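You operate a simulated robot arm through the tools that you are given. There is no shell and no other tool. Be economical: measure what you need, move in short steps, check, and stop when the job is done.

Carry out the task below with a simulated two-armed robot. There is one attempt and no reset: what you move stays moved.

JOB
Put one of the capped studs from the top of the check bench on the shelf under the check bench. Open the cupboard door, take the bare cover and put it on the floor of the cupboard, then shut the door. Take the white pad on the top of the pick bench and put it away on the top of the grey table. Take the white roll and put it in the inside of the rework tray. Fetch the bracket from the top of the pick bench and set it on the top of the fitting cart. Push the red bin lid that stands open shut. Open the blue drawer. Do these in any order. Set down upright: white roll, bracket.

The check looks at the end state, three seconds after you hand in, the way a careful person would. Anything else that was tipped, shoved, dropped, spilled or broken makes it a failure. A push-on lid holds only when it is set on centred and level and pressed home; a screw cap is set on level and turned clockwise until tight.

ROBOT AND FRAMES
Two 7-joint arms with two-finger grippers on one trunk, on a base that drives. Base frame: it is fixed to the floor where the robot stands at the start and does not move with it; the origin is under the middle of the robot, x ahead of it, y to its left, z up; the surface under the hand at the start is at about z = 0.8. Readings come in m, rad, newtons and seconds.
The left shoulder is at the start at [0.078, 0.151, 0.963], the right one opposite. With the tool pointing down near the work surface each hand reaches from about 0.28 to 0.8 m from the robot's upright axis, wherever it stands, measured 20 degrees to its own side. Places, roughly: bare cover (11x6x6 cm) [-1.9, -1.4, 0.5]; blue drawer [1.5, -0.1, 0.7]; bracket (9x8x9 cm) [-1.8, -3.3, 0.9]; capped stud (4x4x5 cm) [1, 0.1, 0.8]; cupboard door [-1.8, 0.1, 0.9]; floor of the cupboard [-2, 0.1, 0.1]; inside of the rework tray (14x14 cm) [0.42, 0.02, 0.8]; red bin lid [-2, -4.5, 1.1]; shelf under the check bench [1.2, 0.1, 0.3]; top of the fitting cart [1.7, -2.4, 0.9]; top of the grey table [16, -6.2, 0.8]; white pad (5x6x5 cm) [-2, -2.7, 0.9]; white roll (5x5x10 cm) [-2, -3.2, 0.9]. Payload 2.54 kg a hand.
Tool frame (each hand has its own): the origin (TCP) lies between the finger pads and is the grasp point; the fingertips stand 0.03 m ahead of it; z points along the fingers, y is the line along which they close. Largest opening 0.116 m; the body of the gripper starts 0.095 m behind the TCP.
Orientation is told as [roll, pitch, yaw] about the base's x, y, z axes, in that order, counted from this pose: with the fingers straight down and closing along the base's y, the tool's x points along the base's -x, its y along +y and its z along -z.

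CONTROLS
- The arms move only by the tool arm_command. It takes "left_targets", "right_targets" or both (then of equal length, played together; a hand with none holds still); each is text: rows parted by semicolons, each of 6 numbers parted by spaces: the shift along the tool's x, y, z in units of 250 mm (1.0 is 250 mm), then the turn, a rotation vector about the tool's x, y, z in units of 180 degrees (1.0 is 180 degrees). In form: dx dy dz ax ay az; .... A call has 1 to 20 rows; each row is the pose to reach, as a shift and turn from the pose commanded when the call began, along the tool's axes at that moment. "left_grip" and "right_grip" are, for a hand that has rows, the gripper command, from -1 (shut) to 1 (fully open), values between in proportion, set as the call begins (left out, the last holds). A call with a number of a shift or a turn outside -1 to 1 is refused whole. Each row takes 0.2 s and may step no farther than 0.05 m and 0.15 rad from the row before; otherwise, or with a gripper value out of range, the whole call is refused. A pose out of reach is approached as far as the arm can. The call stops where the force on the tool passes 40 N (or 10 N more than at its start, if that is more) or the arm is blocked; 0.2 s more then pass. The fingers move at their own pace (about 0.072 m/s each) and stop on an object; they squeeze with about 22 N. The grip force told is the motor's: it shows also when the fingers shut on nothing. Time passes only in rows, and 0.2 s behind the last, so rows that repeat a pose let the fingers close. The reply holds the time, the measured pose of the TCP, the force on the tool along the base axes, the opening and the grip force, in the units named above and with some noise, with the torque about the TCP (base axes, N m) and any sound that the robot's microphone picked up.
- Cameras (640 x 400 px; columns grow to the right, rows downward): "scene" is now at [0.1628, -0, 1.1174]; the picture's right is [0.18, -0.98, 0.00], its down [-0.28, -0.05, -0.96] and it looks along [0.94, 0.18, -0.28] (base axes); focal length 214 px, centre (320, 200). "left" rides on the left gripper at [0.069, 0.015, -0.122] in its tool frame; the picture's right is [-0.22, 0.98, 0.00], its down [-0.83, -0.18, -0.53] and it looks along [-0.52, -0.11, 0.85] (tool axes); focal length 251 px, centre (320, 200). "right" rides on the right gripper at [0.069, -0.015, -0.122] in its tool frame; the picture's right is [0.22, 0.98, 0.00], its down [-0.83, 0.18, -0.53] and it looks along [-0.52, 0.11, 0.85] (tool axes); focal length 251 px, centre (320, 200). There is no depth. A picture from a camera that has moved, and an enlarged one, comes with that camera's place and axes in the base frame and with its lens. The place of the scene camera against the robot may be out by one fixed shift of up to 0.025 m in any direction.
- get_image(camera): a new picture of that camera. It takes no simulated time.
- move_column(by): slides the trunk up (or, below 0, down) by that many m; the arms and the scene camera ride with it, the base frame stays. It gives what a move gives, with no picture.
- steer(legs): drives the robot by 1 to 6 legs, each [ahead, left, turn to the left] in m, m and rad, along the robot's own axes; the way and the turn of a leg run together, so that a leg with both is an arc; at most 1.5 m and 3.142 rad a leg. The arms and the cameras ride along, it lands a little off, and it stops where it bumps. It gives what a move gives.
- head_to(pan, tilt): turns the head with the scene camera to pan (to the left, within 1.396 rad either way) and tilt (down, from -0.506 to 1.204), counted from straight ahead of the robot. It gives what a move gives.
- inspect(camera, box): a new picture of the part [left, top, right, bottom] of that camera's present view, enlarged. It takes no simulated time.
- finish_job(): hands the job in; it is judged then, once.

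Go step by step. Nothing tells you exact positions but the pictures and the camera data: compare them with the known pose of the tool, close in by small moves and look again before you grip or let go. The budget is 207 turns and 202 pictures, counting those below and the enlarged ones. Unless the task says otherwise, let go and move clear before handing in, and close with one line.

The tools are called after "Request:" as name(argument=value, ...) on one line, values as JSON. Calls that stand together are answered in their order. arm_command: Moves the arms, as the interface text tells. Its arguments: {"type":"object","properties":{"left_targets":{"type":"string"},"left_grip":{"type":"number"},"right_targets":{"type":"string"},"right_grip":{"type":"number"}},"required":[]} The other tools are called the same way: move_column (by) slides the trunk up or down; steer (legs) drives the base; head_to (pan, tilt) turns the head that bears the scene camera; get_image (camera) takes a picture; inspect (camera, box) takes an enlarged picture of a part of a camera's view; finish_job () hands the job in.

At the start:

```text
clock: 0.0
left_position: [0.5058, 0.3806, 1.0833]
left_ee_rot: [0.001, -0.002, 0.001]
left_force: [-0.6, -0.3, -0.8]
left_torque: [0.0, 0.0, 0.01]
left_width: 0.1159
left_grasp_force: 0.0
right_position: [0.3295, -0.0477, 1.0485]
right_ee_rot: [0.0, 0.0, 0.0]
right_force: [-0.2, -0.5, -0.1]
right_torque: [-0.02, 0.0, 0.02]
right_width: 0.1162
right_grasp_force: 0.0
trunk travel left (down, up): [-0.2, 0.089]
robot x, y, heading: [-0.0017, 0.0049, -0.001]
head pan, tilt: [0.185, 0.284]
```

scene: 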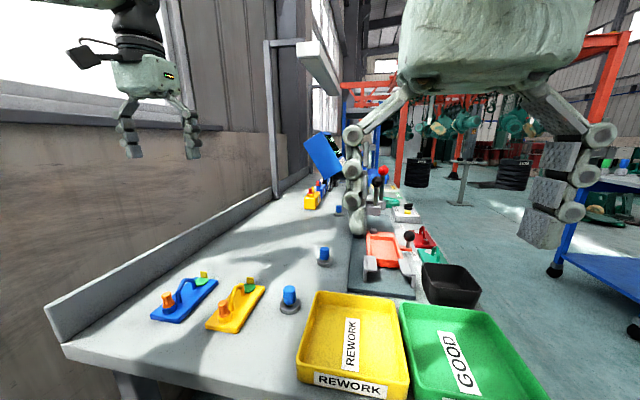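
right: 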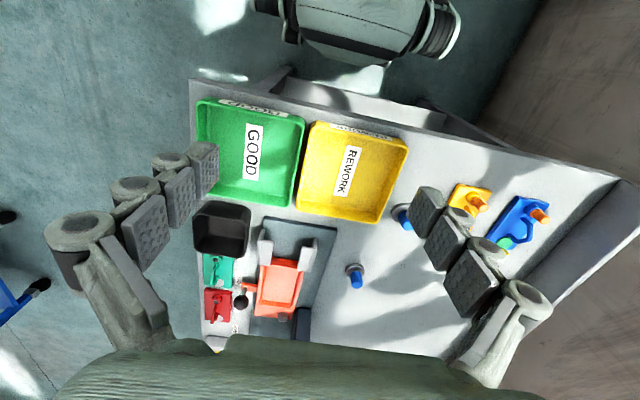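
left: 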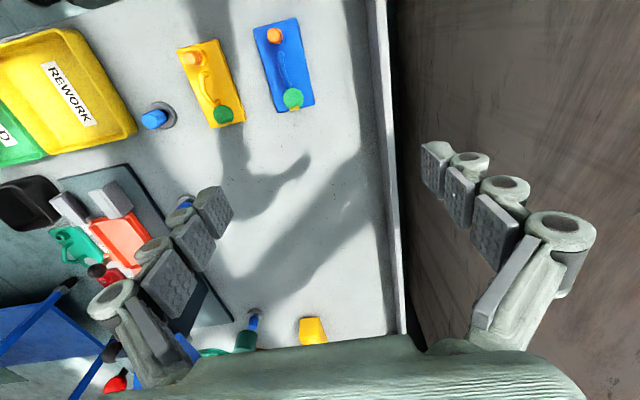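

The check bench is ahead with trays, a few blue-capped studs and a fixture. I'll look around before moving.

Request:
head_to(pan=-0.5, tilt=0.3)

Request:
get_image(camera="scene")

Request:
head_to(pan=-1.39, tilt=0.2)

Request:
get_image(camera="scene")

Request:
head_to(pan=1.39, tilt=0.2)

Request:
get_image(camera="scene")

```text
clock: 1.1
left_position: [0.5068, 0.38, 1.084]
left_ee_rot: [-0.002, -0.001, 0.0]
left_force: [-0.1, -0.1, 0.0]
left_torque: [0.03, 0.03, 0.02]
left_width: 0.1161
left_grasp_force: 0.0
right_position: [0.3298, -0.0469, 1.0463]
right_ee_rot: [-0.001, 0.0, -0.001]
right_force: [-0.2, 0.0, -0.6]
right_torque: [0.0, -0.03, 0.01]
right_width: 0.116
right_grasp_force: 0.1
trunk travel left (down, up): [-0.2, 0.089]
robot x, y, heading: [-0.001, -0.0035, 0.002]
head pan, tilt: [-0.499, 0.3]
```

```text
198 pictures are left
camera scene: at [0.153, -0.0619, 1.116], right [-0.48, -0.88, 0.0], down [-0.26, 0.14, -0.96], along [0.84, -0.46, -0.3], focal length 214 px, centre (320, 200)
```

scene: 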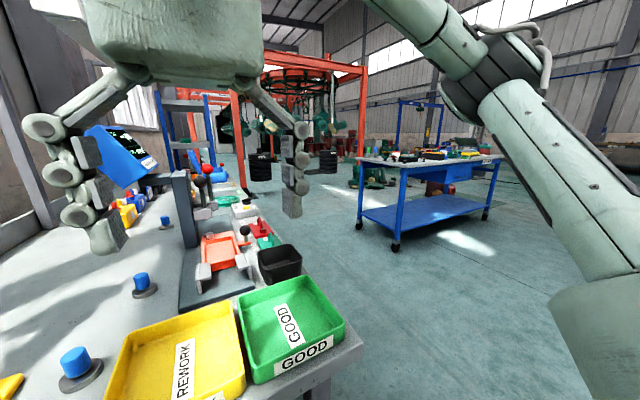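

```text
clock: 2.2
left_position: [0.505, 0.3804, 1.0842]
left_ee_rot: [0.0, -0.001, 0.0]
left_force: [0.1, -0.4, 0.0]
left_torque: [0.01, -0.01, 0.04]
left_width: 0.116
left_grasp_force: 0.0
right_position: [0.3293, -0.0486, 1.0461]
right_ee_rot: [-0.001, 0.0, 0.0]
right_force: [-0.2, 0.5, 0.0]
right_torque: [-0.03, 0.04, -0.01]
right_width: 0.1162
right_grasp_force: 0.0
trunk travel left (down, up): [-0.2, 0.089]
robot x, y, heading: [-0.0016, -0.0012, -0.003]
head pan, tilt: [-1.389, 0.201]
```

```text
197 pictures are left
camera scene: at [0.0879, -0.1089, 1.1252], right [-0.98, -0.18, 0.0], down [-0.04, 0.2, -0.98], along [0.18, -0.96, -0.2], focal length 214 px, centre (320, 200)
```

scene: 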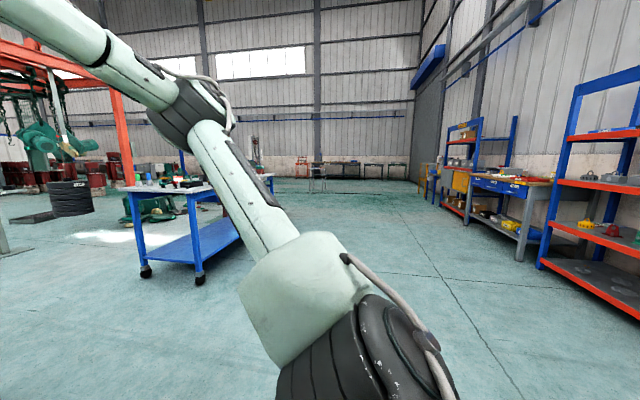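

```text
clock: 4.7
left_position: [0.507, 0.3801, 1.0841]
left_ee_rot: [0.001, 0.0, -0.001]
left_force: [-0.4, -0.5, 0.1]
left_torque: [-0.02, 0.02, -0.02]
left_width: 0.1158
left_grasp_force: 0.1
right_position: [0.3287, -0.0479, 1.0481]
right_ee_rot: [0.0, 0.001, -0.001]
right_force: [-0.1, 1.7, -0.1]
right_torque: [-0.02, -0.01, 0.03]
right_width: 0.116
right_grasp_force: 0.1
trunk travel left (down, up): [-0.2, 0.089]
robot x, y, heading: [-0.001, 0.0033, 0.002]
head pan, tilt: [1.389, 0.201]
```

```text
196 pictures are left
camera scene: at [0.0879, 0.0743, 1.1253], right [0.98, -0.18, 0.0], down [-0.04, -0.2, -0.98], along [0.18, 0.96, -0.2], focal length 214 px, centre (320, 200)
```

scene: 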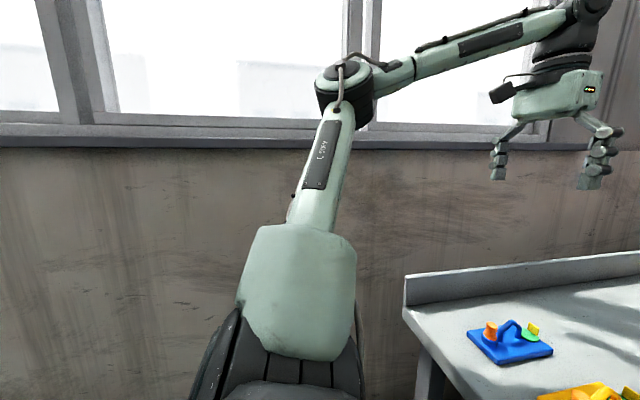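

I'll drive round to the aisle side of the check bench, facing it, for the stud and the drawer.

Request:
steer(legs=[[0, -1.1, 0], [1.1, 0, 0], [0, 0, 1.571]])

Request:
head_to(pan=0, tilt=0.5)

Request:
get_image(camera="scene")

```text
clock: 24.8
left_position: [0.7279, -0.5951, 1.0837]
left_ee_rot: [0.001, -0.001, 1.577]
left_force: [-0.4, 0.0, 0.4]
left_torque: [-0.01, 0.01, -0.02]
left_width: 0.1161
left_grasp_force: 0.1
right_position: [1.1567, -0.7692, 1.0472]
right_ee_rot: [0.0, 0.0, 1.578]
right_force: [0.0, -0.3, -0.5]
right_torque: [0.0, -0.02, 0.0]
right_width: 0.116
right_grasp_force: 0.1
trunk travel left (down, up): [-0.2, 0.089]
robot x, y, heading: [1.105, -1.1013, 1.581]
head pan, tilt: [1.389, 0.201]
```

```text
clock: 26.3
left_position: [0.7274, -0.5946, 1.0835]
left_ee_rot: [0.0, -0.002, 1.578]
left_force: [1.1, 0.2, 0.5]
left_torque: [-0.04, 0.01, 0.04]
left_width: 0.1158
left_grasp_force: 0.0
right_position: [1.1573, -0.7682, 1.0475]
right_ee_rot: [0.001, 0.0, 1.579]
right_force: [0.1, -0.6, 0.1]
right_torque: [0.01, -0.03, -0.03]
right_width: 0.116
right_grasp_force: 0.1
trunk travel left (down, up): [-0.2, 0.089]
robot x, y, heading: [1.1101, -1.0967, 1.579]
head pan, tilt: [0.0, 0.499]
```

```text
195 pictures are left
camera scene: at [1.1131, -0.9569, 1.0976], right [1.0, 0.01, 0.0], down [0.0, -0.48, -0.88], along [-0.01, 0.88, -0.48], focal length 214 px, centre (320, 200)
```

scene: 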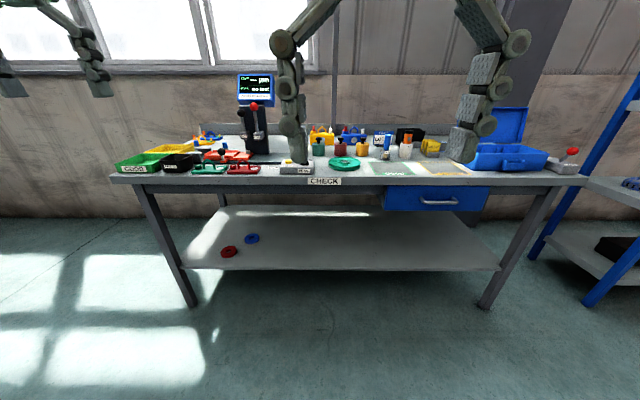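

The drawer with its bar handle is at about [1.56, -0.27, 0.70] and the shelf is clear. I'll go closer and look at the studs and drawer.

Request:
steer(legs=[[0.3, 0, 0]])

Request:
get_image(camera="scene")

Request:
get_image(camera="right")

Request:
get_image(camera="left")

```text
clock: 28.4
left_position: [0.7252, -0.2952, 1.0848]
left_ee_rot: [0.0, 0.001, 1.578]
left_force: [-1.0, 1.1, 1.2]
left_torque: [0.0, 0.03, -0.01]
left_width: 0.116
left_grasp_force: 0.0
right_position: [1.1559, -0.469, 1.047]
right_ee_rot: [0.0, 0.0, 1.579]
right_force: [0.4, 0.7, 0.8]
right_torque: [-0.02, -0.02, 0.03]
right_width: 0.1163
right_grasp_force: 0.1
trunk travel left (down, up): [-0.2, 0.089]
robot x, y, heading: [1.1097, -0.798, 1.577]
head pan, tilt: [0.0, 0.499]
```

```text
194 pictures are left
camera scene: at [1.111, -0.6571, 1.0975], right [1.0, 0.01, 0.0], down [0.0, -0.48, -0.88], along [-0.01, 0.88, -0.48], focal length 214 px, centre (320, 200)
```

scene: 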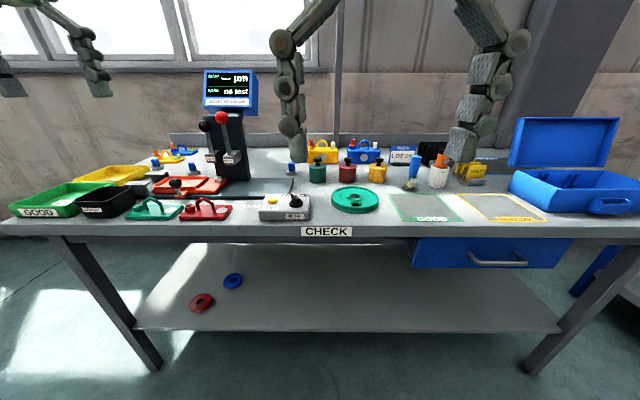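

```text
193 pictures are left
camera right: at [1.1715, -0.5377, 1.1687], right [-0.97, -0.22, 0.0], down [-0.19, 0.82, 0.53], along [-0.12, 0.52, -0.85], focal length 251 px, centre (320, 200)
```

right: 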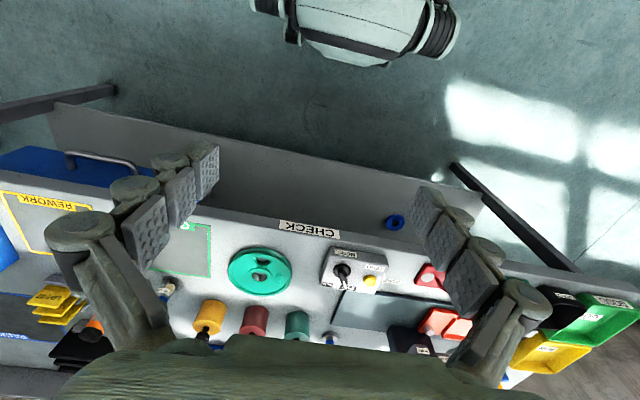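

```text
192 pictures are left
camera left: at [0.7106, -0.3651, 1.2062], right [-0.98, 0.21, 0.0], down [0.18, 0.83, 0.53], along [0.11, 0.52, -0.85], focal length 251 px, centre (320, 200)
```

left: 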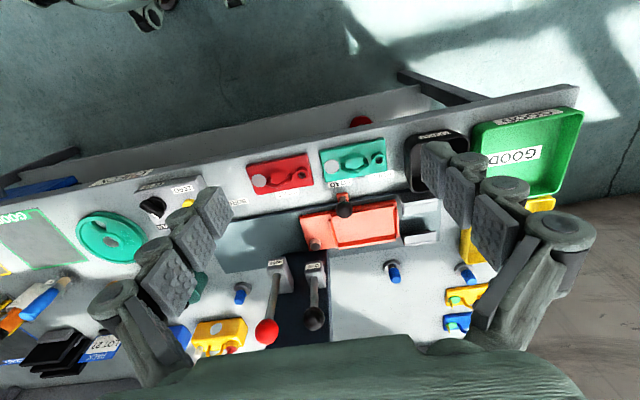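

Stud C sits at about [1.01, 0.115, 0.80], with a lever at x≈0.85. I'll bring the left hand inward to clear the lever, then drive to x≈1.25, y≈-0.6.

Request:
arm_command(left_targets="0 -0.19 0 0 0 0; 0 -0.38 0 0 0 0; 0 -0.57 0 0 0 0; 0 -0.76 0 0 0 0", left_grip=0.2)

Request:
steer(legs=[[0, -0.14, 0], [0.2, 0, 0]])

Request:
get_image(camera="scene")

Request:
get_image(camera="left")

```text
clock: 29.4
left_position: [0.9148, -0.2938, 1.0828]
left_ee_rot: [0.001, 0.001, 1.581]
left_force: [-0.6, 0.3, 0.1]
left_torque: [0.01, 0.05, 0.04]
left_width: 0.0697
left_grasp_force: 0.1
right_position: [1.1558, -0.4695, 1.0477]
right_ee_rot: [0.0, 0.001, 1.581]
right_force: [0.0, 1.0, -0.3]
right_torque: [0.02, -0.02, -0.04]
right_width: 0.1161
right_grasp_force: 0.2
trunk travel left (down, up): [-0.2, 0.089]
robot x, y, heading: [1.1137, -0.7973, 1.577]
head pan, tilt: [0.0, 0.499]
```

```text
clock: 32.6
left_position: [1.0547, -0.0933, 1.0852]
left_ee_rot: [0.0, 0.0, 1.578]
left_force: [-0.1, 1.4, -0.1]
left_torque: [-0.02, 0.01, -0.01]
left_width: 0.0694
left_grasp_force: 0.1
right_position: [1.2941, -0.2685, 1.0478]
right_ee_rot: [0.0, 0.001, 1.58]
right_force: [-0.5, 0.4, -0.4]
right_torque: [0.0, 0.0, 0.02]
right_width: 0.1161
right_grasp_force: 0.0
trunk travel left (down, up): [-0.2, 0.089]
robot x, y, heading: [1.246, -0.5944, 1.574]
head pan, tilt: [0.0, 0.499]
```

```text
191 pictures are left
camera scene: at [1.2503, -0.4564, 1.0974], right [1.0, 0.01, 0.0], down [0.0, -0.48, -0.88], along [-0.01, 0.88, -0.48], focal length 214 px, centre (320, 200)
```

scene: 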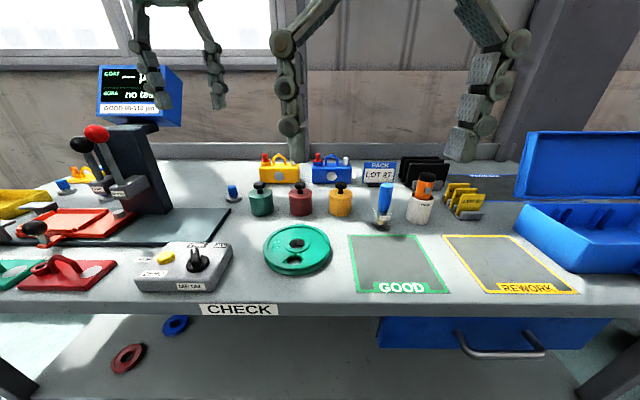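

```text
190 pictures are left
camera left: at [1.0396, -0.1635, 1.2064], right [-0.98, 0.21, 0.0], down [0.18, 0.83, 0.53], along [0.11, 0.52, -0.85], focal length 251 px, centre (320, 200)
```

left: 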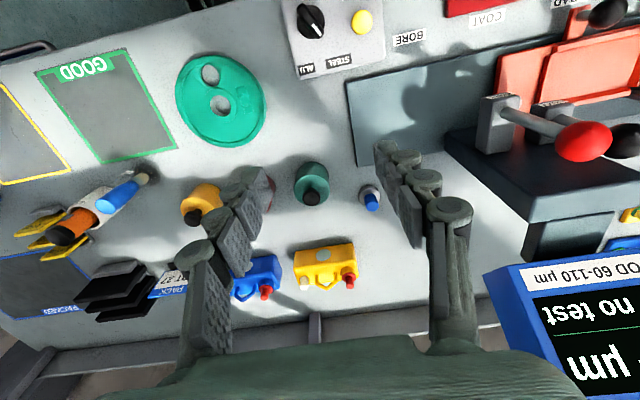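

Request:
inspect(camera="left", box=[290, 140, 430, 230])

Request:
inspect(camera="scene", box=[190, 170, 290, 230])

```text
4.44 times, centred on (360, 185) of left
camera zoom: at [1.0396, -0.1635, 1.2064], right [-0.98, 0.21, 0.0], down [0.18, 0.83, 0.53], along [0.11, 0.52, -0.85], focal length 1118 px, centre (142, 267)
```

zoom: 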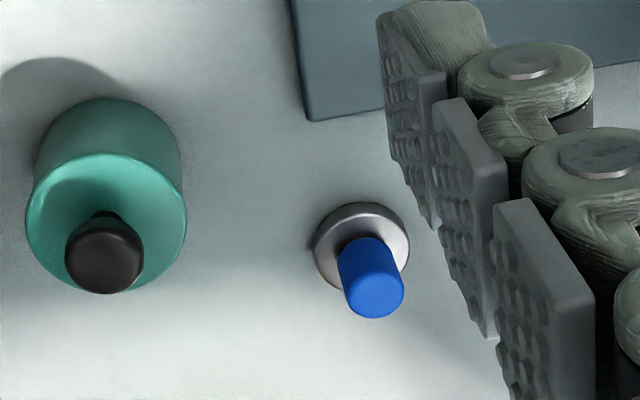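

```text
6.40 times, centred on (240, 200) of scene
camera zoom: at [1.2503, -0.4564, 1.0974], right [1.0, 0.01, 0.0], down [0.0, -0.48, -0.88], along [-0.01, 0.88, -0.48], focal length 1373 px, centre (832, 200)
```

zoom: 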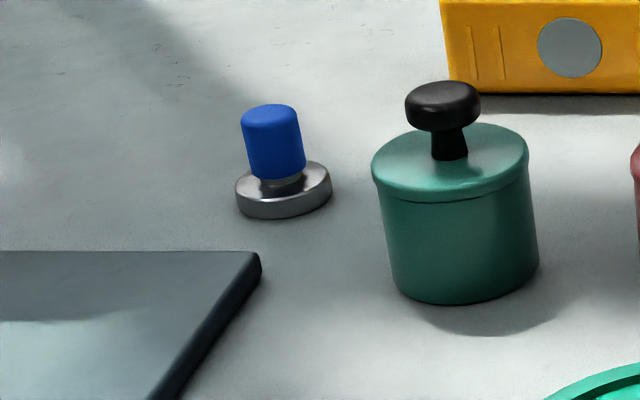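

The stud has a ~2.4 cm cap over a 4 cm base. I'll tilt the left hand 45° forward and go to a pre-grasp.

Request:
arm_command(left_targets="-0.064 0.038 0.107 0 -0.042 0; -0.128 0.076 0.213 0 -0.084 0; -0.192 0.114 0.32 0 -0.125 0; -0.256 0.152 0.427 0 -0.167 0; -0.32 0.19 0.533 0 -0.208 0; -0.384 0.228 0.64 0 -0.25 0; -0.384 0.228 0.64 0 -0.25 0", left_grip=0)

Request:
get_image(camera="left")

Request:
get_image(camera="scene")

```text
clock: 34.2
left_position: [0.997, 0.003, 0.9238]
left_ee_rot: [0.0, -0.788, 1.577]
left_force: [0.1, 0.4, 0.2]
left_torque: [-0.02, 0.01, -0.03]
left_width: 0.058
left_grasp_force: 0.0
right_position: [1.2945, -0.2685, 1.0483]
right_ee_rot: [0.001, -0.001, 1.58]
right_force: [-0.1, 0.0, -0.9]
right_torque: [-0.01, 0.02, 0.0]
right_width: 0.116
right_grasp_force: 0.2
trunk travel left (down, up): [-0.2, 0.089]
robot x, y, heading: [1.2479, -0.5964, 1.579]
head pan, tilt: [0.0, 0.499]
```

```text
187 pictures are left
camera left: at [0.9818, -0.1336, 0.9618], right [-0.98, 0.15, 0.15], down [0.18, 0.21, 0.96], along [0.11, 0.97, -0.23], focal length 251 px, centre (320, 200)
```

left: 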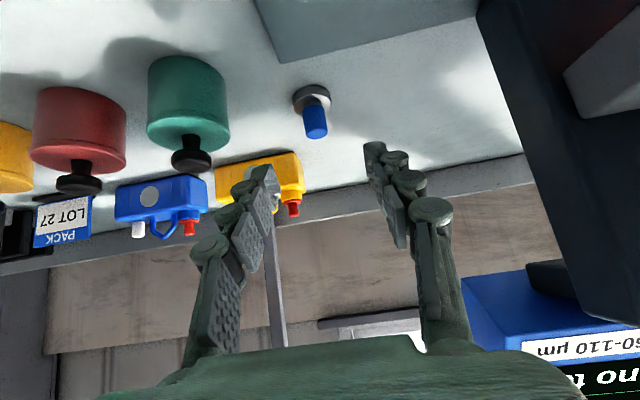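

```text
186 pictures are left
camera scene: at [1.2504, -0.457, 1.0976], right [1.0, 0.01, 0.0], down [0.0, -0.48, -0.88], along [-0.01, 0.88, -0.48], focal length 214 px, centre (320, 200)
```

scene: 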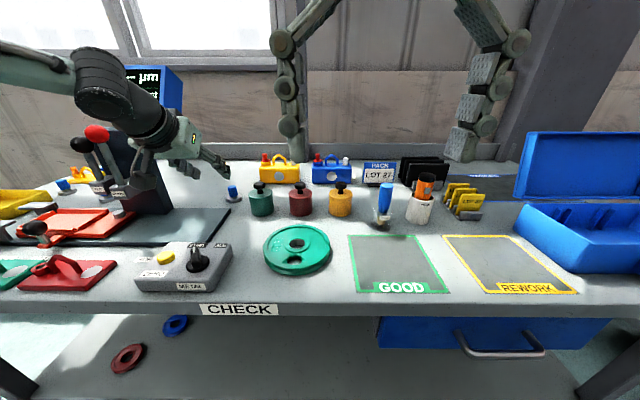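

Estimates agree: stud at [0.998, 0.083]. Advancing along the tool axis.

Request:
arm_command(left_targets="0 0 0.12 0 0 0; 0 0 0.24 0 0 0; 0 0 0.35 0 0 0; 0 0 0.4 0 0 0; 0 0 0.448 0 0 0")

Request:
get_image(camera="left")

Request:
inspect(camera="scene", box=[60, 70, 300, 220])

```text
clock: 35.4
left_position: [0.9941, 0.0812, 0.8449]
left_ee_rot: [0.001, -0.788, 1.577]
left_force: [0.9, 0.6, -0.6]
left_torque: [0.0, 0.01, 0.03]
left_width: 0.0579
left_grasp_force: 0.1
right_position: [1.294, -0.2685, 1.0485]
right_ee_rot: [0.0, 0.001, 1.58]
right_force: [0.5, -0.6, -0.7]
right_torque: [0.02, 0.01, -0.02]
right_width: 0.116
right_grasp_force: 0.1
trunk travel left (down, up): [-0.2, 0.089]
robot x, y, heading: [1.2482, -0.6029, 1.578]
head pan, tilt: [0.0, 0.499]
```

```text
185 pictures are left
camera left: at [0.9816, -0.0545, 0.8826], right [-0.98, 0.14, 0.15], down [0.18, 0.21, 0.96], along [0.11, 0.97, -0.23], focal length 251 px, centre (320, 200)
```

left: 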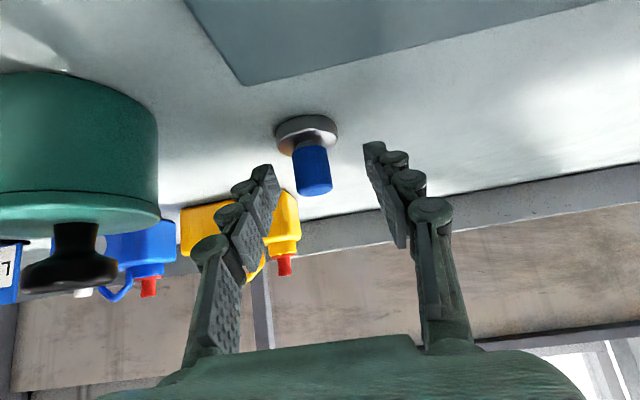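

```text
2.67 times, centred on (180, 145) of scene
camera zoom: at [1.2503, -0.4568, 1.0975], right [1.0, 0.01, 0.0], down [0.0, -0.48, -0.88], along [-0.01, 0.88, -0.48], focal length 572 px, centre (693, 347)
```

zoom: 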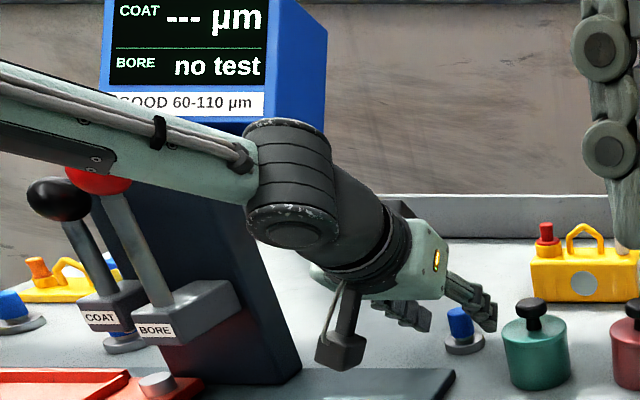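

Cap is between the fingers, nearly centred. Small centring shift, then close.

Request:
arm_command(left_targets="0 -0.016 0.012 0 0 0; 0 -0.016 0.012 0 0 0")

Request:
arm_command(left_targets="0 0 0 0 0 0; 0 0 0 0 0 0; 0 0 0 0 0 0; 0 0 0 0 0 0", left_grip=-1)

Request:
get_image(camera="left")

```text
clock: 36.0
left_position: [1.0004, 0.0832, 0.8431]
left_ee_rot: [0.003, -0.787, 1.579]
left_force: [0.8, 1.0, 1.3]
left_torque: [0.0, 0.03, -0.01]
left_width: 0.058
left_grasp_force: 0.1
right_position: [1.2937, -0.2676, 1.0471]
right_ee_rot: [0.0, 0.0, 1.58]
right_force: [-0.1, -0.1, 0.1]
right_torque: [-0.01, 0.0, 0.0]
right_width: 0.116
right_grasp_force: 0.1
trunk travel left (down, up): [-0.2, 0.089]
robot x, y, heading: [1.2493, -0.6004, 1.574]
head pan, tilt: [0.0, 0.499]
```

```text
clock: 37.0
left_position: [0.9998, 0.0831, 0.8429]
left_ee_rot: [0.001, -0.787, 1.577]
left_force: [-0.4, 0.8, 0.1]
left_torque: [0.03, 0.01, 0.0]
left_width: 0.0219
left_grasp_force: 22.3
right_position: [1.2949, -0.2686, 1.0468]
right_ee_rot: [0.002, -0.001, 1.578]
right_force: [0.5, 0.2, -0.2]
right_torque: [0.0, 0.01, 0.03]
right_width: 0.116
right_grasp_force: 0.0
trunk travel left (down, up): [-0.2, 0.089]
robot x, y, heading: [1.247, -0.5975, 1.577]
head pan, tilt: [0.0, 0.499]
```

```text
183 pictures are left
camera left: at [0.9857, -0.0526, 0.8807], right [-0.98, 0.14, 0.15], down [0.18, 0.21, 0.96], along [0.11, 0.97, -0.23], focal length 251 px, centre (320, 200)
```

left: 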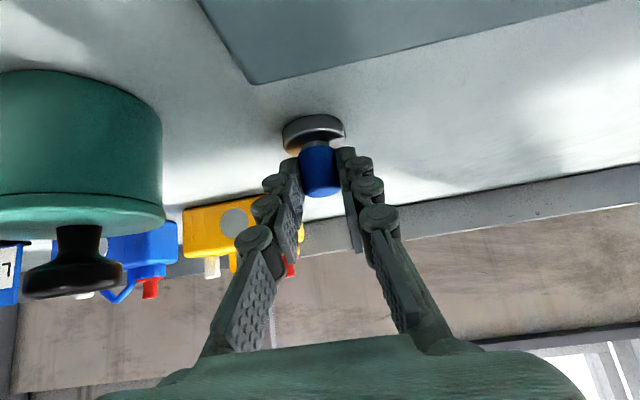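

Request:
arm_command(left_targets="-0.08 0 -0.08 0 0 0; -0.16 0 -0.16 0 0 0; -0.24 0 -0.24 0 0 0")

Request:
get_image(camera="left")

Request:
get_image(camera="scene")

```text
clock: 37.8
left_position: [1.0006, 0.0836, 0.9278]
left_ee_rot: [0.002, -0.787, 1.576]
left_force: [0.2, -0.4, -1.7]
left_torque: [-0.04, -0.02, -0.02]
left_width: 0.022
left_grasp_force: 21.6
right_position: [1.2935, -0.268, 1.0469]
right_ee_rot: [-0.001, -0.001, 1.58]
right_force: [0.4, 0.0, -0.3]
right_torque: [-0.01, -0.01, 0.0]
right_width: 0.1161
right_grasp_force: 0.0
trunk travel left (down, up): [-0.2, 0.089]
robot x, y, heading: [1.2482, -0.5976, 1.58]
head pan, tilt: [0.0, 0.499]
```

```text
182 pictures are left
camera left: at [0.9859, -0.0532, 0.9661], right [-0.98, 0.15, 0.15], down [0.18, 0.21, 0.96], along [0.11, 0.97, -0.23], focal length 251 px, centre (320, 200)
```

left: 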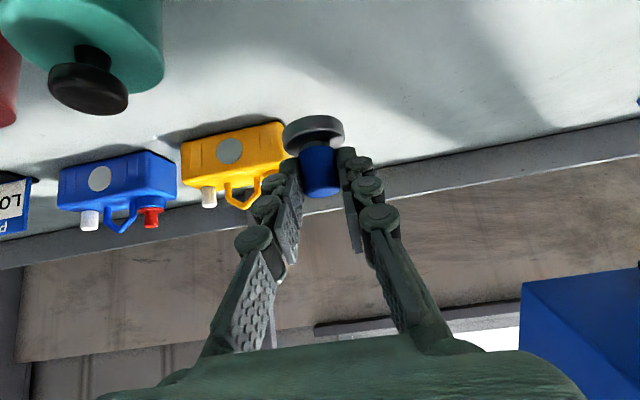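

```text
181 pictures are left
camera scene: at [1.2504, -0.457, 1.0976], right [1.0, 0.01, 0.0], down [0.0, -0.48, -0.88], along [-0.01, 0.88, -0.48], focal length 214 px, centre (320, 200)
```

scene: 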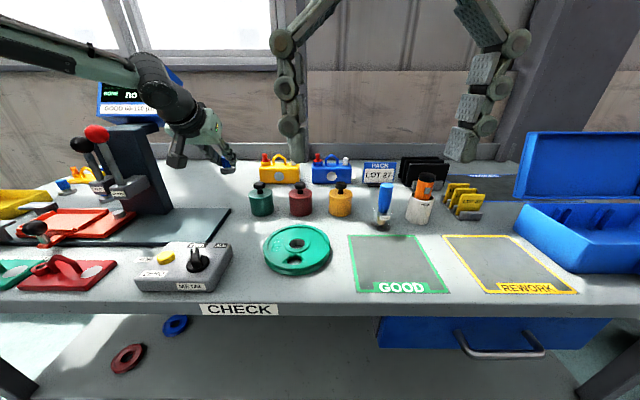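

The whole stud came up. Retract toward the robot, then back off.

Request:
arm_command(left_targets="0.113 0 -0.15 0 0 0; 0.226 0 -0.3 0 0 0; 0.34 0 -0.45 0 0 0; 0.453 0 -0.6 0 0 0; 0.567 0 -0.754 0 0 0; 0.68 0 -0.905 0 0 0")

Request:
steer(legs=[[-0.35, 0, 0]])

Request:
move_column(by=-0.2)

Request:
get_image(camera="scene")

```text
clock: 39.2
left_position: [0.999, -0.1865, 0.98]
left_ee_rot: [0.001, -0.783, 1.576]
left_force: [-0.3, 0.0, -1.8]
left_torque: [-0.03, -0.03, 0.01]
left_width: 0.022
left_grasp_force: 22.1
left hand out of reach, approached as far as the arm can: row 6
right_position: [1.2937, -0.27, 1.0454]
right_ee_rot: [-0.001, 0.0, 1.58]
right_force: [0.6, -0.6, -0.1]
right_torque: [0.03, 0.0, -0.01]
right_width: 0.1162
right_grasp_force: 0.1
trunk travel left (down, up): [-0.2, 0.089]
robot x, y, heading: [1.2514, -0.6002, 1.574]
head pan, tilt: [0.0, 0.499]
```

```text
clock: 41.5
left_position: [1.001, -0.5335, 0.9804]
left_ee_rot: [0.0, -0.784, 1.578]
left_force: [0.0, -0.4, -0.7]
left_torque: [-0.05, 0.01, -0.03]
left_width: 0.0219
left_grasp_force: 21.7
right_position: [1.297, -0.6175, 1.0472]
right_ee_rot: [0.0, 0.0, 1.579]
right_force: [0.1, -0.8, -0.4]
right_torque: [0.0, 0.0, 0.0]
right_width: 0.1161
right_grasp_force: 0.1
trunk travel left (down, up): [-0.2, 0.089]
robot x, y, heading: [1.2502, -0.9477, 1.582]
head pan, tilt: [0.0, 0.499]
```

```text
clock: 43.6
left_position: [1.0002, -0.5343, 0.7809]
left_ee_rot: [0.001, -0.787, 1.576]
left_force: [-0.2, 0.7, -1.9]
left_torque: [0.0, 0.03, -0.03]
left_width: 0.0217
left_grasp_force: 22.0
right_position: [1.296, -0.6173, 0.8471]
right_ee_rot: [0.001, 0.0, 1.582]
right_force: [-0.1, -0.2, 0.2]
right_torque: [0.0, 0.01, -0.02]
right_width: 0.1157
right_grasp_force: 0.1
trunk travel left (down, up): [0.0, 0.289]
robot x, y, heading: [1.2539, -0.9476, 1.579]
head pan, tilt: [0.0, 0.499]
```

```text
180 pictures are left
camera scene: at [1.2529, -0.8053, 0.8976], right [1.0, 0.01, 0.0], down [0.0, -0.48, -0.88], along [-0.01, 0.88, -0.48], focal length 214 px, centre (320, 200)
```

scene: 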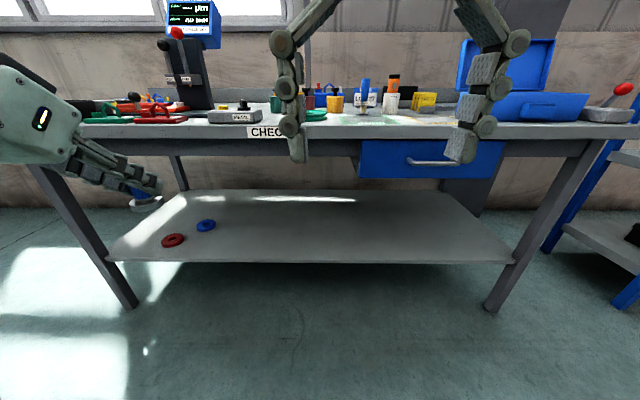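

Lower the left hand in front of the bench to shelf-height.

Request:
arm_command(left_targets="0.12 0 0.12 0 0 0; 0.24 0 0.24 0 0 0; 0.36 0 0.36 0 0 0; 0.48 0 0.48 0 0 0; 0.6 0 0.6 0 0 0; 0.72 0 0.72 0 0 0; 0.84 0 0.84 0 0 0; 0.96 0 0.96 0 0 0")

Request:
get_image(camera="scene")

```text
clock: 45.4
left_position: [0.9989, -0.5198, 0.4277]
left_ee_rot: [0.0, -0.785, 1.581]
left_force: [0.0, -0.3, -2.4]
left_torque: [0.01, -0.01, 0.0]
left_width: 0.0224
left_grasp_force: 21.6
left hand out of reach, approached as far as the arm can: row 1, 2, 3, 4, 5, 6, 7, 8
right_position: [1.2967, -0.617, 0.847]
right_ee_rot: [0.002, 0.0, 1.579]
right_force: [-0.7, -0.7, -0.2]
right_torque: [0.01, -0.01, 0.01]
right_width: 0.116
right_grasp_force: 0.1
trunk travel left (down, up): [0.0, 0.289]
robot x, y, heading: [1.2534, -0.946, 1.577]
head pan, tilt: [0.0, 0.499]
```

```text
179 pictures are left
camera scene: at [1.253, -0.8052, 0.8976], right [1.0, 0.01, 0.0], down [0.0, -0.48, -0.88], along [-0.01, 0.88, -0.48], focal length 214 px, centre (320, 200)
```

scene: 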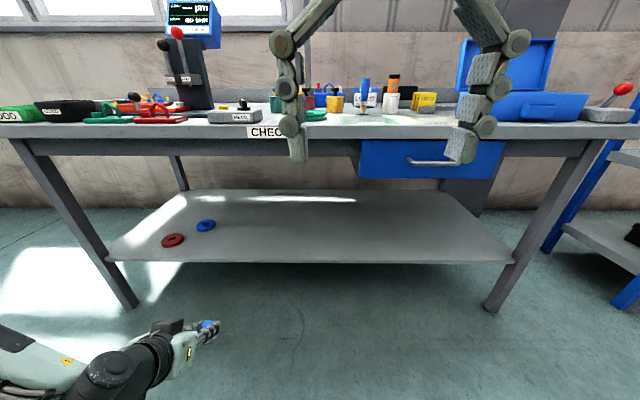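

Request:
arm_command(right_targets="0 0 -0.19 0 0 0; 0 0 -0.38 0 0 0; 0 0 -0.5 0 0 0")

Request:
steer(legs=[[0.33, 0, 0]])

Request:
get_image(camera="left")

```text
clock: 46.2
left_position: [0.9975, -0.5202, 0.4291]
left_ee_rot: [0.0, -0.786, 1.58]
left_force: [-0.5, 0.2, -0.8]
left_torque: [-0.01, -0.04, 0.03]
left_width: 0.0219
left_grasp_force: 22.0
right_position: [1.2958, -0.6162, 0.9733]
right_ee_rot: [0.0, 0.0, 1.58]
right_force: [0.5, 0.3, -0.2]
right_torque: [-0.06, 0.01, 0.01]
right_width: 0.1162
right_grasp_force: 0.0
trunk travel left (down, up): [0.0, 0.289]
robot x, y, heading: [1.251, -0.9489, 1.579]
head pan, tilt: [0.0, 0.499]
```

```text
clock: 48.4
left_position: [0.9954, -0.1928, 0.4297]
left_ee_rot: [0.0, -0.785, 1.578]
left_force: [0.1, 0.2, -1.7]
left_torque: [-0.04, -0.01, 0.0]
left_width: 0.0219
left_grasp_force: 21.9
right_position: [1.2931, -0.289, 0.9719]
right_ee_rot: [-0.001, 0.0, 1.579]
right_force: [0.1, 0.4, -0.4]
right_torque: [0.01, 0.04, 0.01]
right_width: 0.1159
right_grasp_force: 0.1
trunk travel left (down, up): [0.0, 0.289]
robot x, y, heading: [1.2508, -0.6163, 1.576]
head pan, tilt: [0.0, 0.499]
```

```text
178 pictures are left
camera left: at [0.9816, -0.3283, 0.4669], right [-0.98, 0.14, 0.15], down [0.18, 0.21, 0.96], along [0.11, 0.97, -0.23], focal length 251 px, centre (320, 200)
```

left: 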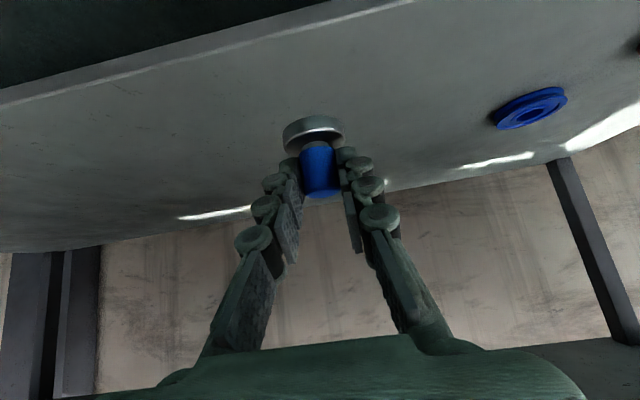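

Request:
arm_command(left_targets="-0.113 0 0.113 0 0 0; -0.226 0 0.226 0 0 0; -0.339 0 0.339 0 0 0; -0.26 0 0.42 0 0 0; -0.17 0 0.51 0 0 0")

Request:
get_image(camera="left")

Request:
get_image(camera="scene")

```text
clock: 49.6
left_position: [0.9837, -0.0772, 0.3924]
left_ee_rot: [-0.008, -0.784, 1.59]
left_force: [0.3, -0.3, -1.7]
left_torque: [-0.01, 0.03, 0.02]
left_width: 0.0219
left_grasp_force: 21.6
left hand out of reach, approached as far as the arm can: row 5
right_position: [1.2894, -0.2929, 0.9732]
right_ee_rot: [-0.003, -0.007, 1.582]
right_force: [0.8, -0.3, 0.2]
right_torque: [0.0, -0.01, 0.01]
right_width: 0.1161
right_grasp_force: 0.1
trunk travel left (down, up): [0.0, 0.289]
robot x, y, heading: [1.2459, -0.6183, 1.581]
head pan, tilt: [0.0, 0.499]
```

```text
177 pictures are left
camera left: at [0.971, -0.2133, 0.4301], right [-0.98, 0.14, 0.15], down [0.17, 0.21, 0.96], along [0.1, 0.97, -0.23], focal length 251 px, centre (320, 200)
```

left: 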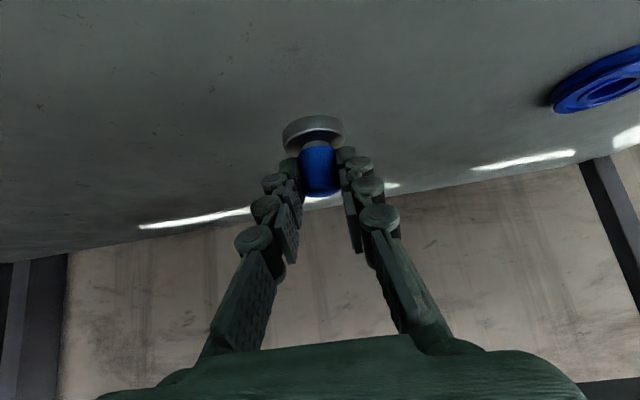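

```text
176 pictures are left
camera scene: at [1.2474, -0.4812, 0.8982], right [1.0, 0.01, 0.0], down [0.01, -0.47, -0.88], along [-0.01, 0.88, -0.47], focal length 214 px, centre (320, 200)
```

scene: 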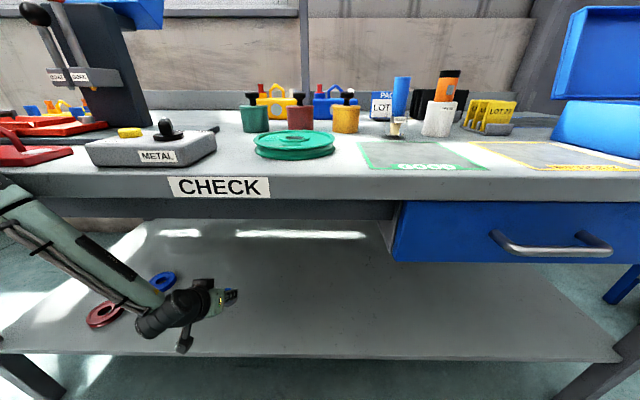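

The folded elbow seems to press on something (robot leaned slightly). I'll back the hand out, stand farther away and reach with a straighter arm.

Request:
arm_command(left_targets="-0.09 0 -0.09 0 0 0; -0.17 0 -0.17 0 0 0; -0.057 0 -0.284 0 0 0; 0.056 0 -0.397 0 0 0; 0.17 0 -0.51 0 0 0")

Request:
steer(legs=[[-0.25, 0.05, 0]])

Request:
get_image(camera="scene")

```text
clock: 50.8
left_position: [0.9884, -0.1826, 0.4423]
left_ee_rot: [0.001, -0.786, 1.578]
left_force: [-0.3, -0.7, -0.4]
left_torque: [-0.03, 0.0, 0.01]
left_width: 0.0217
left_grasp_force: 22.5
left hand out of reach, approached as far as the arm can: row 5
right_position: [1.2933, -0.2879, 0.9714]
right_ee_rot: [-0.001, 0.001, 1.579]
right_force: [0.5, 0.1, 0.1]
right_torque: [0.01, 0.01, 0.0]
right_width: 0.1158
right_grasp_force: 0.1
trunk travel left (down, up): [0.0, 0.289]
robot x, y, heading: [1.2491, -0.6172, 1.582]
head pan, tilt: [0.0, 0.499]
```

```text
clock: 52.6
left_position: [0.9402, -0.4296, 0.4412]
left_ee_rot: [0.001, -0.785, 1.579]
left_force: [0.4, 0.4, -1.9]
left_torque: [0.01, -0.01, -0.01]
left_width: 0.0218
left_grasp_force: 21.8
right_position: [1.2457, -0.5373, 0.971]
right_ee_rot: [0.0, 0.0, 1.58]
right_force: [-0.1, -0.1, -0.1]
right_torque: [0.0, 0.01, 0.01]
right_width: 0.1158
right_grasp_force: 0.0
trunk travel left (down, up): [0.0, 0.289]
robot x, y, heading: [1.2025, -0.8718, 1.58]
head pan, tilt: [0.0, 0.499]
```

```text
175 pictures are left
camera scene: at [1.2023, -0.7257, 0.8975], right [1.0, 0.01, 0.0], down [0.0, -0.48, -0.88], along [-0.01, 0.88, -0.48], focal length 214 px, centre (320, 200)
```

scene: 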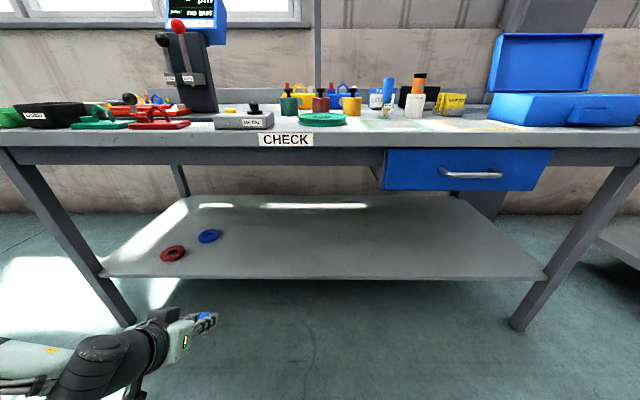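

Request:
arm_command(left_targets="-0.095 -0.04 0.117 0 0 0; -0.191 -0.08 0.233 0 0 0; -0.286 -0.12 0.35 0 0 0; -0.382 -0.16 0.466 0 0 0; -0.477 -0.2 0.583 0 0 0; -0.573 -0.24 0.7 0 0 0; -0.668 -0.28 0.816 0 0 0; -0.764 -0.32 0.933 0 0 0")

Request:
get_image(camera="scene")

```text
clock: 54.4
left_position: [0.9775, -0.1746, 0.4681]
left_ee_rot: [0.0, -0.784, 1.577]
left_force: [1.0, -0.1, -0.3]
left_torque: [-0.02, 0.0, 0.01]
left_width: 0.0217
left_grasp_force: 21.8
left hand out of reach, approached as far as the arm can: row 5, 6, 7, 8
right_position: [1.2445, -0.537, 0.9724]
right_ee_rot: [0.001, 0.001, 1.579]
right_force: [-0.8, -0.2, -0.2]
right_torque: [0.0, 0.0, -0.03]
right_width: 0.116
right_grasp_force: 0.0
trunk travel left (down, up): [0.0, 0.289]
robot x, y, heading: [1.1977, -0.8652, 1.58]
head pan, tilt: [0.0, 0.499]
```

```text
174 pictures are left
camera scene: at [1.2023, -0.7256, 0.8975], right [1.0, 0.01, 0.0], down [0.0, -0.48, -0.88], along [-0.01, 0.88, -0.48], focal length 214 px, centre (320, 200)
```

scene: 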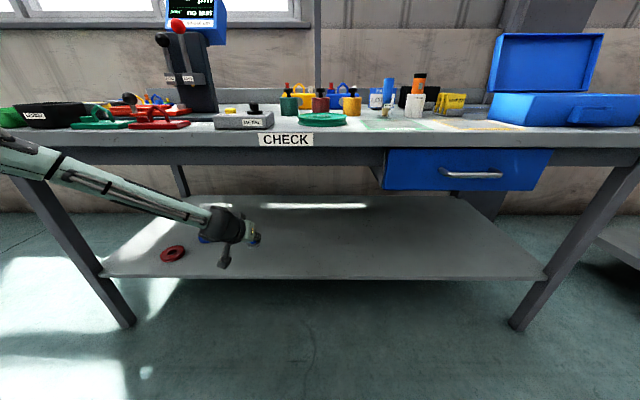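

The IK limits me here; a higher trunk should straighten the arm. I'll retract, raise the trunk, and lower the arm again.

Request:
arm_command(left_targets="0.191 0.08 -0.233 0 0 0; 0.286 0.12 -0.35 0 0 0; 0.382 0.16 -0.466 0 0 0; 0.477 0.2 -0.583 0 0 0; 0.573 0.24 -0.7 0 0 0; 0.668 0.2 -0.816 0 0 0; 0.69 0.16 -0.86 0 0 0")

Request:
move_column(by=0.2)

Request:
arm_command(left_targets="0.12 0 0.12 0 0 0; 0.24 0 0.24 0 0 0; 0.36 0 0.36 0 0 0; 0.48 0 0.48 0 0 0; 0.56 0 0.56 0 0 0")

Request:
get_image(camera="scene")

```text
refused: row 1 steps farther than a row can; nothing moved
```

```text
clock: 56.4
left_position: [0.9777, -0.1835, 0.6502]
left_ee_rot: [0.005, -0.762, 1.571]
left_force: [-0.5, -4.4, -1.2]
left_torque: [0.53, -0.08, -0.11]
left_width: 0.0218
left_grasp_force: 22.1
right_position: [1.246, -0.5378, 1.1651]
right_ee_rot: [0.0, -0.002, 1.581]
right_force: [-0.2, 0.2, 0.2]
right_torque: [0.05, 0.0, 0.03]
right_width: 0.1158
right_grasp_force: 0.1
trunk travel left (down, up): [-0.192, 0.097]
robot x, y, heading: [1.2019, -0.8684, 1.579]
head pan, tilt: [0.0, 0.499]
stopped: the force on the tool passed its limit at 48 N (the readings are from after the stop); the commanded pose is now the measured one
```

```text
clock: 57.5
left_position: [0.9234, -0.2449, 0.59]
left_ee_rot: [0.002, -0.763, 1.571]
left_force: [0.2, -0.2, -1.3]
left_torque: [-0.08, -0.02, 0.02]
left_width: 0.0219
left_grasp_force: 22.3
left hand out of reach, approached as far as the arm can: row 1, 2, 3, 4, 5
right_position: [1.2455, -0.537, 1.1643]
right_ee_rot: [-0.001, 0.001, 1.58]
right_force: [-0.6, -0.4, -0.1]
right_torque: [0.0, -0.04, 0.01]
right_width: 0.1157
right_grasp_force: 0.0
trunk travel left (down, up): [-0.192, 0.097]
robot x, y, heading: [1.2004, -0.8657, 1.577]
head pan, tilt: [0.0, 0.499]
```

```text
173 pictures are left
camera scene: at [1.202, -0.7258, 1.09], right [1.0, 0.01, 0.0], down [0.0, -0.48, -0.88], along [-0.01, 0.88, -0.48], focal length 214 px, centre (320, 200)
```

scene: 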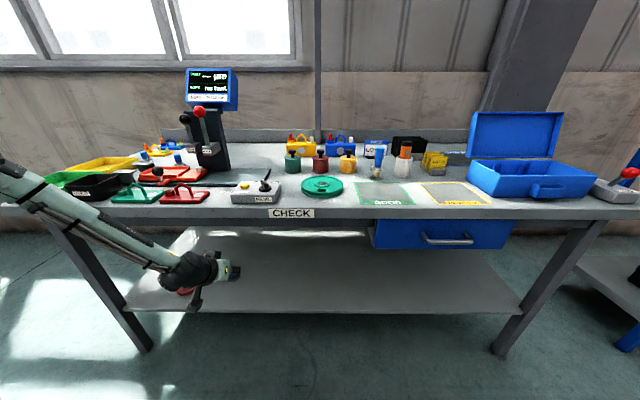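

Bundling was a mistake; the hand touched the bench underside but nothing seems displaced. Retract first and check the stud.

Request:
arm_command(left_targets="0.05 0 -0.14 0 0 0; 0.1 0 -0.28 0 0 0; 0.15 0 -0.42 0 0 0; 0.2 0 -0.56 0 0 0; 0.25 0 -0.7 0 0 0; 0.302 0 -0.842 0 0 0")

Request:
get_image(camera="left")

Request:
get_image(camera="scene")

```text
clock: 59.0
left_position: [0.9149, -0.413, 0.675]
left_ee_rot: [0.002, -0.764, 1.573]
left_force: [0.0, -0.6, -2.6]
left_torque: [-0.02, 0.01, -0.06]
left_width: 0.0219
left_grasp_force: 22.0
left hand out of reach, approached as far as the arm can: row 6
right_position: [1.2453, -0.5374, 1.1648]
right_ee_rot: [0.0, -0.002, 1.578]
right_force: [-0.8, 0.0, -0.3]
right_torque: [0.02, -0.03, 0.0]
right_width: 0.116
right_grasp_force: 0.1
trunk travel left (down, up): [-0.192, 0.097]
robot x, y, heading: [1.2015, -0.8698, 1.575]
head pan, tilt: [0.0, 0.499]
```

```text
172 pictures are left
camera left: at [0.9004, -0.5486, 0.716], right [-0.98, 0.15, 0.15], down [0.18, 0.23, 0.96], along [0.11, 0.96, -0.25], focal length 251 px, centre (320, 200)
```

left: 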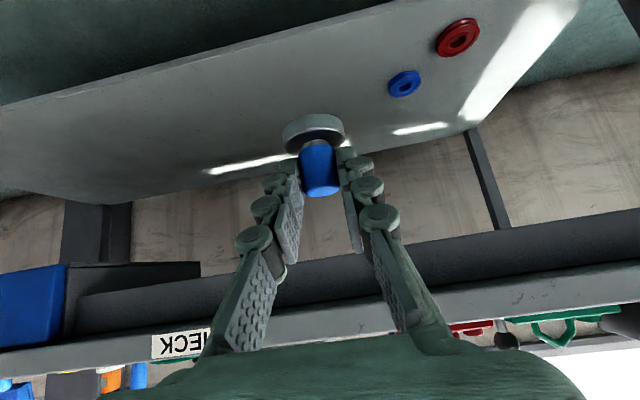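

```text
171 pictures are left
camera scene: at [1.2021, -0.726, 1.09], right [1.0, 0.01, 0.0], down [0.0, -0.48, -0.88], along [-0.01, 0.88, -0.48], focal length 214 px, centre (320, 200)
```

scene: 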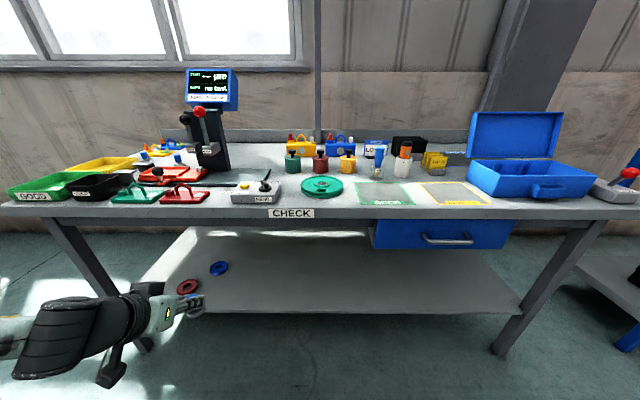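

Request:
arm_command(left_targets="-0.03 0.04 -0.1 0.031 0 0.032; -0.05 0.08 -0.2 0.061 0 0.064; -0.078 0.12 -0.313 0.092 0 0.096; -0.078 0.12 -0.313 0.123 0 0.129; -0.078 0.12 -0.313 0.1536 0 0.1607")

Request:
get_image(camera="scene")

```text
clock: 60.1
left_position: [0.8848, -0.453, 0.7455]
left_ee_rot: [0.0, -0.762, 0.874]
left_force: [-0.4, -0.9, -0.9]
left_torque: [-0.04, 0.0, 0.0]
left_width: 0.0219
left_grasp_force: 21.9
left hand out of reach, approached as far as the arm can: row 1, 2
right_position: [1.2462, -0.5374, 1.1647]
right_ee_rot: [0.001, 0.0, 1.58]
right_force: [0.3, -0.3, -0.5]
right_torque: [-0.01, 0.01, 0.05]
right_width: 0.116
right_grasp_force: 0.1
trunk travel left (down, up): [-0.192, 0.097]
robot x, y, heading: [1.2001, -0.8676, 1.58]
head pan, tilt: [0.0, 0.499]
```

```text
170 pictures are left
camera scene: at [1.2023, -0.7258, 1.09], right [1.0, 0.01, 0.0], down [0.0, -0.48, -0.88], along [-0.01, 0.88, -0.48], focal length 214 px, centre (320, 200)
```

scene: 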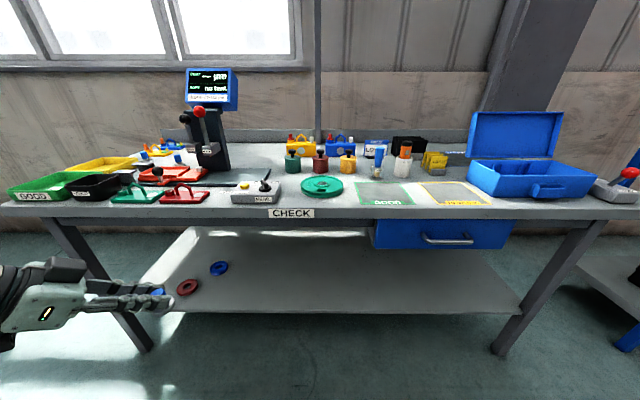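

Pose now exact. Lower in place with this yawed tool.

Request:
arm_command(left_targets="0.122 0 0.128 0 0 0; 0.244 0 0.256 0 0 0; 0.367 0 0.384 0 0 0; 0.489 0 0.512 0 0 0; 0.611 0 0.64 0 0 0; 0.734 0 0.768 0 0 0; 0.856 0 0.896 0 0 0")

Request:
get_image(camera="scene")

```text
clock: 61.8
left_position: [0.8839, -0.4521, 0.4347]
left_ee_rot: [0.004, -0.761, 0.873]
left_force: [-0.5, -0.2, -1.9]
left_torque: [-0.01, 0.04, 0.01]
left_width: 0.0217
left_grasp_force: 22.2
right_position: [1.2464, -0.5381, 1.165]
right_ee_rot: [0.001, 0.001, 1.58]
right_force: [0.2, -0.1, 0.8]
right_torque: [-0.03, 0.03, 0.01]
right_width: 0.1159
right_grasp_force: 0.0
trunk travel left (down, up): [-0.192, 0.097]
robot x, y, heading: [1.2018, -0.8713, 1.578]
head pan, tilt: [0.0, 0.499]
```

```text
169 pictures are left
camera scene: at [1.2023, -0.7258, 1.09], right [1.0, 0.01, 0.0], down [0.0, -0.48, -0.88], along [-0.01, 0.88, -0.48], focal length 214 px, centre (320, 200)
```

scene: 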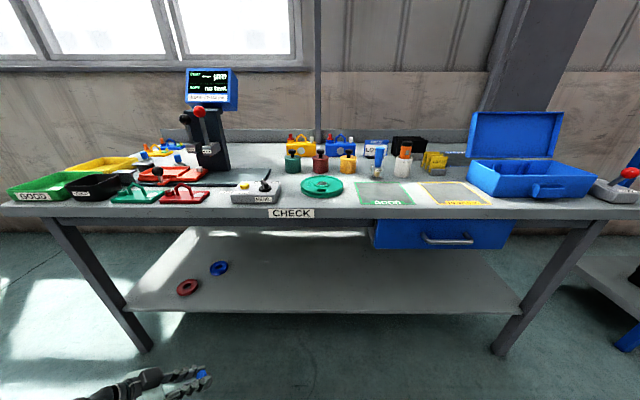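

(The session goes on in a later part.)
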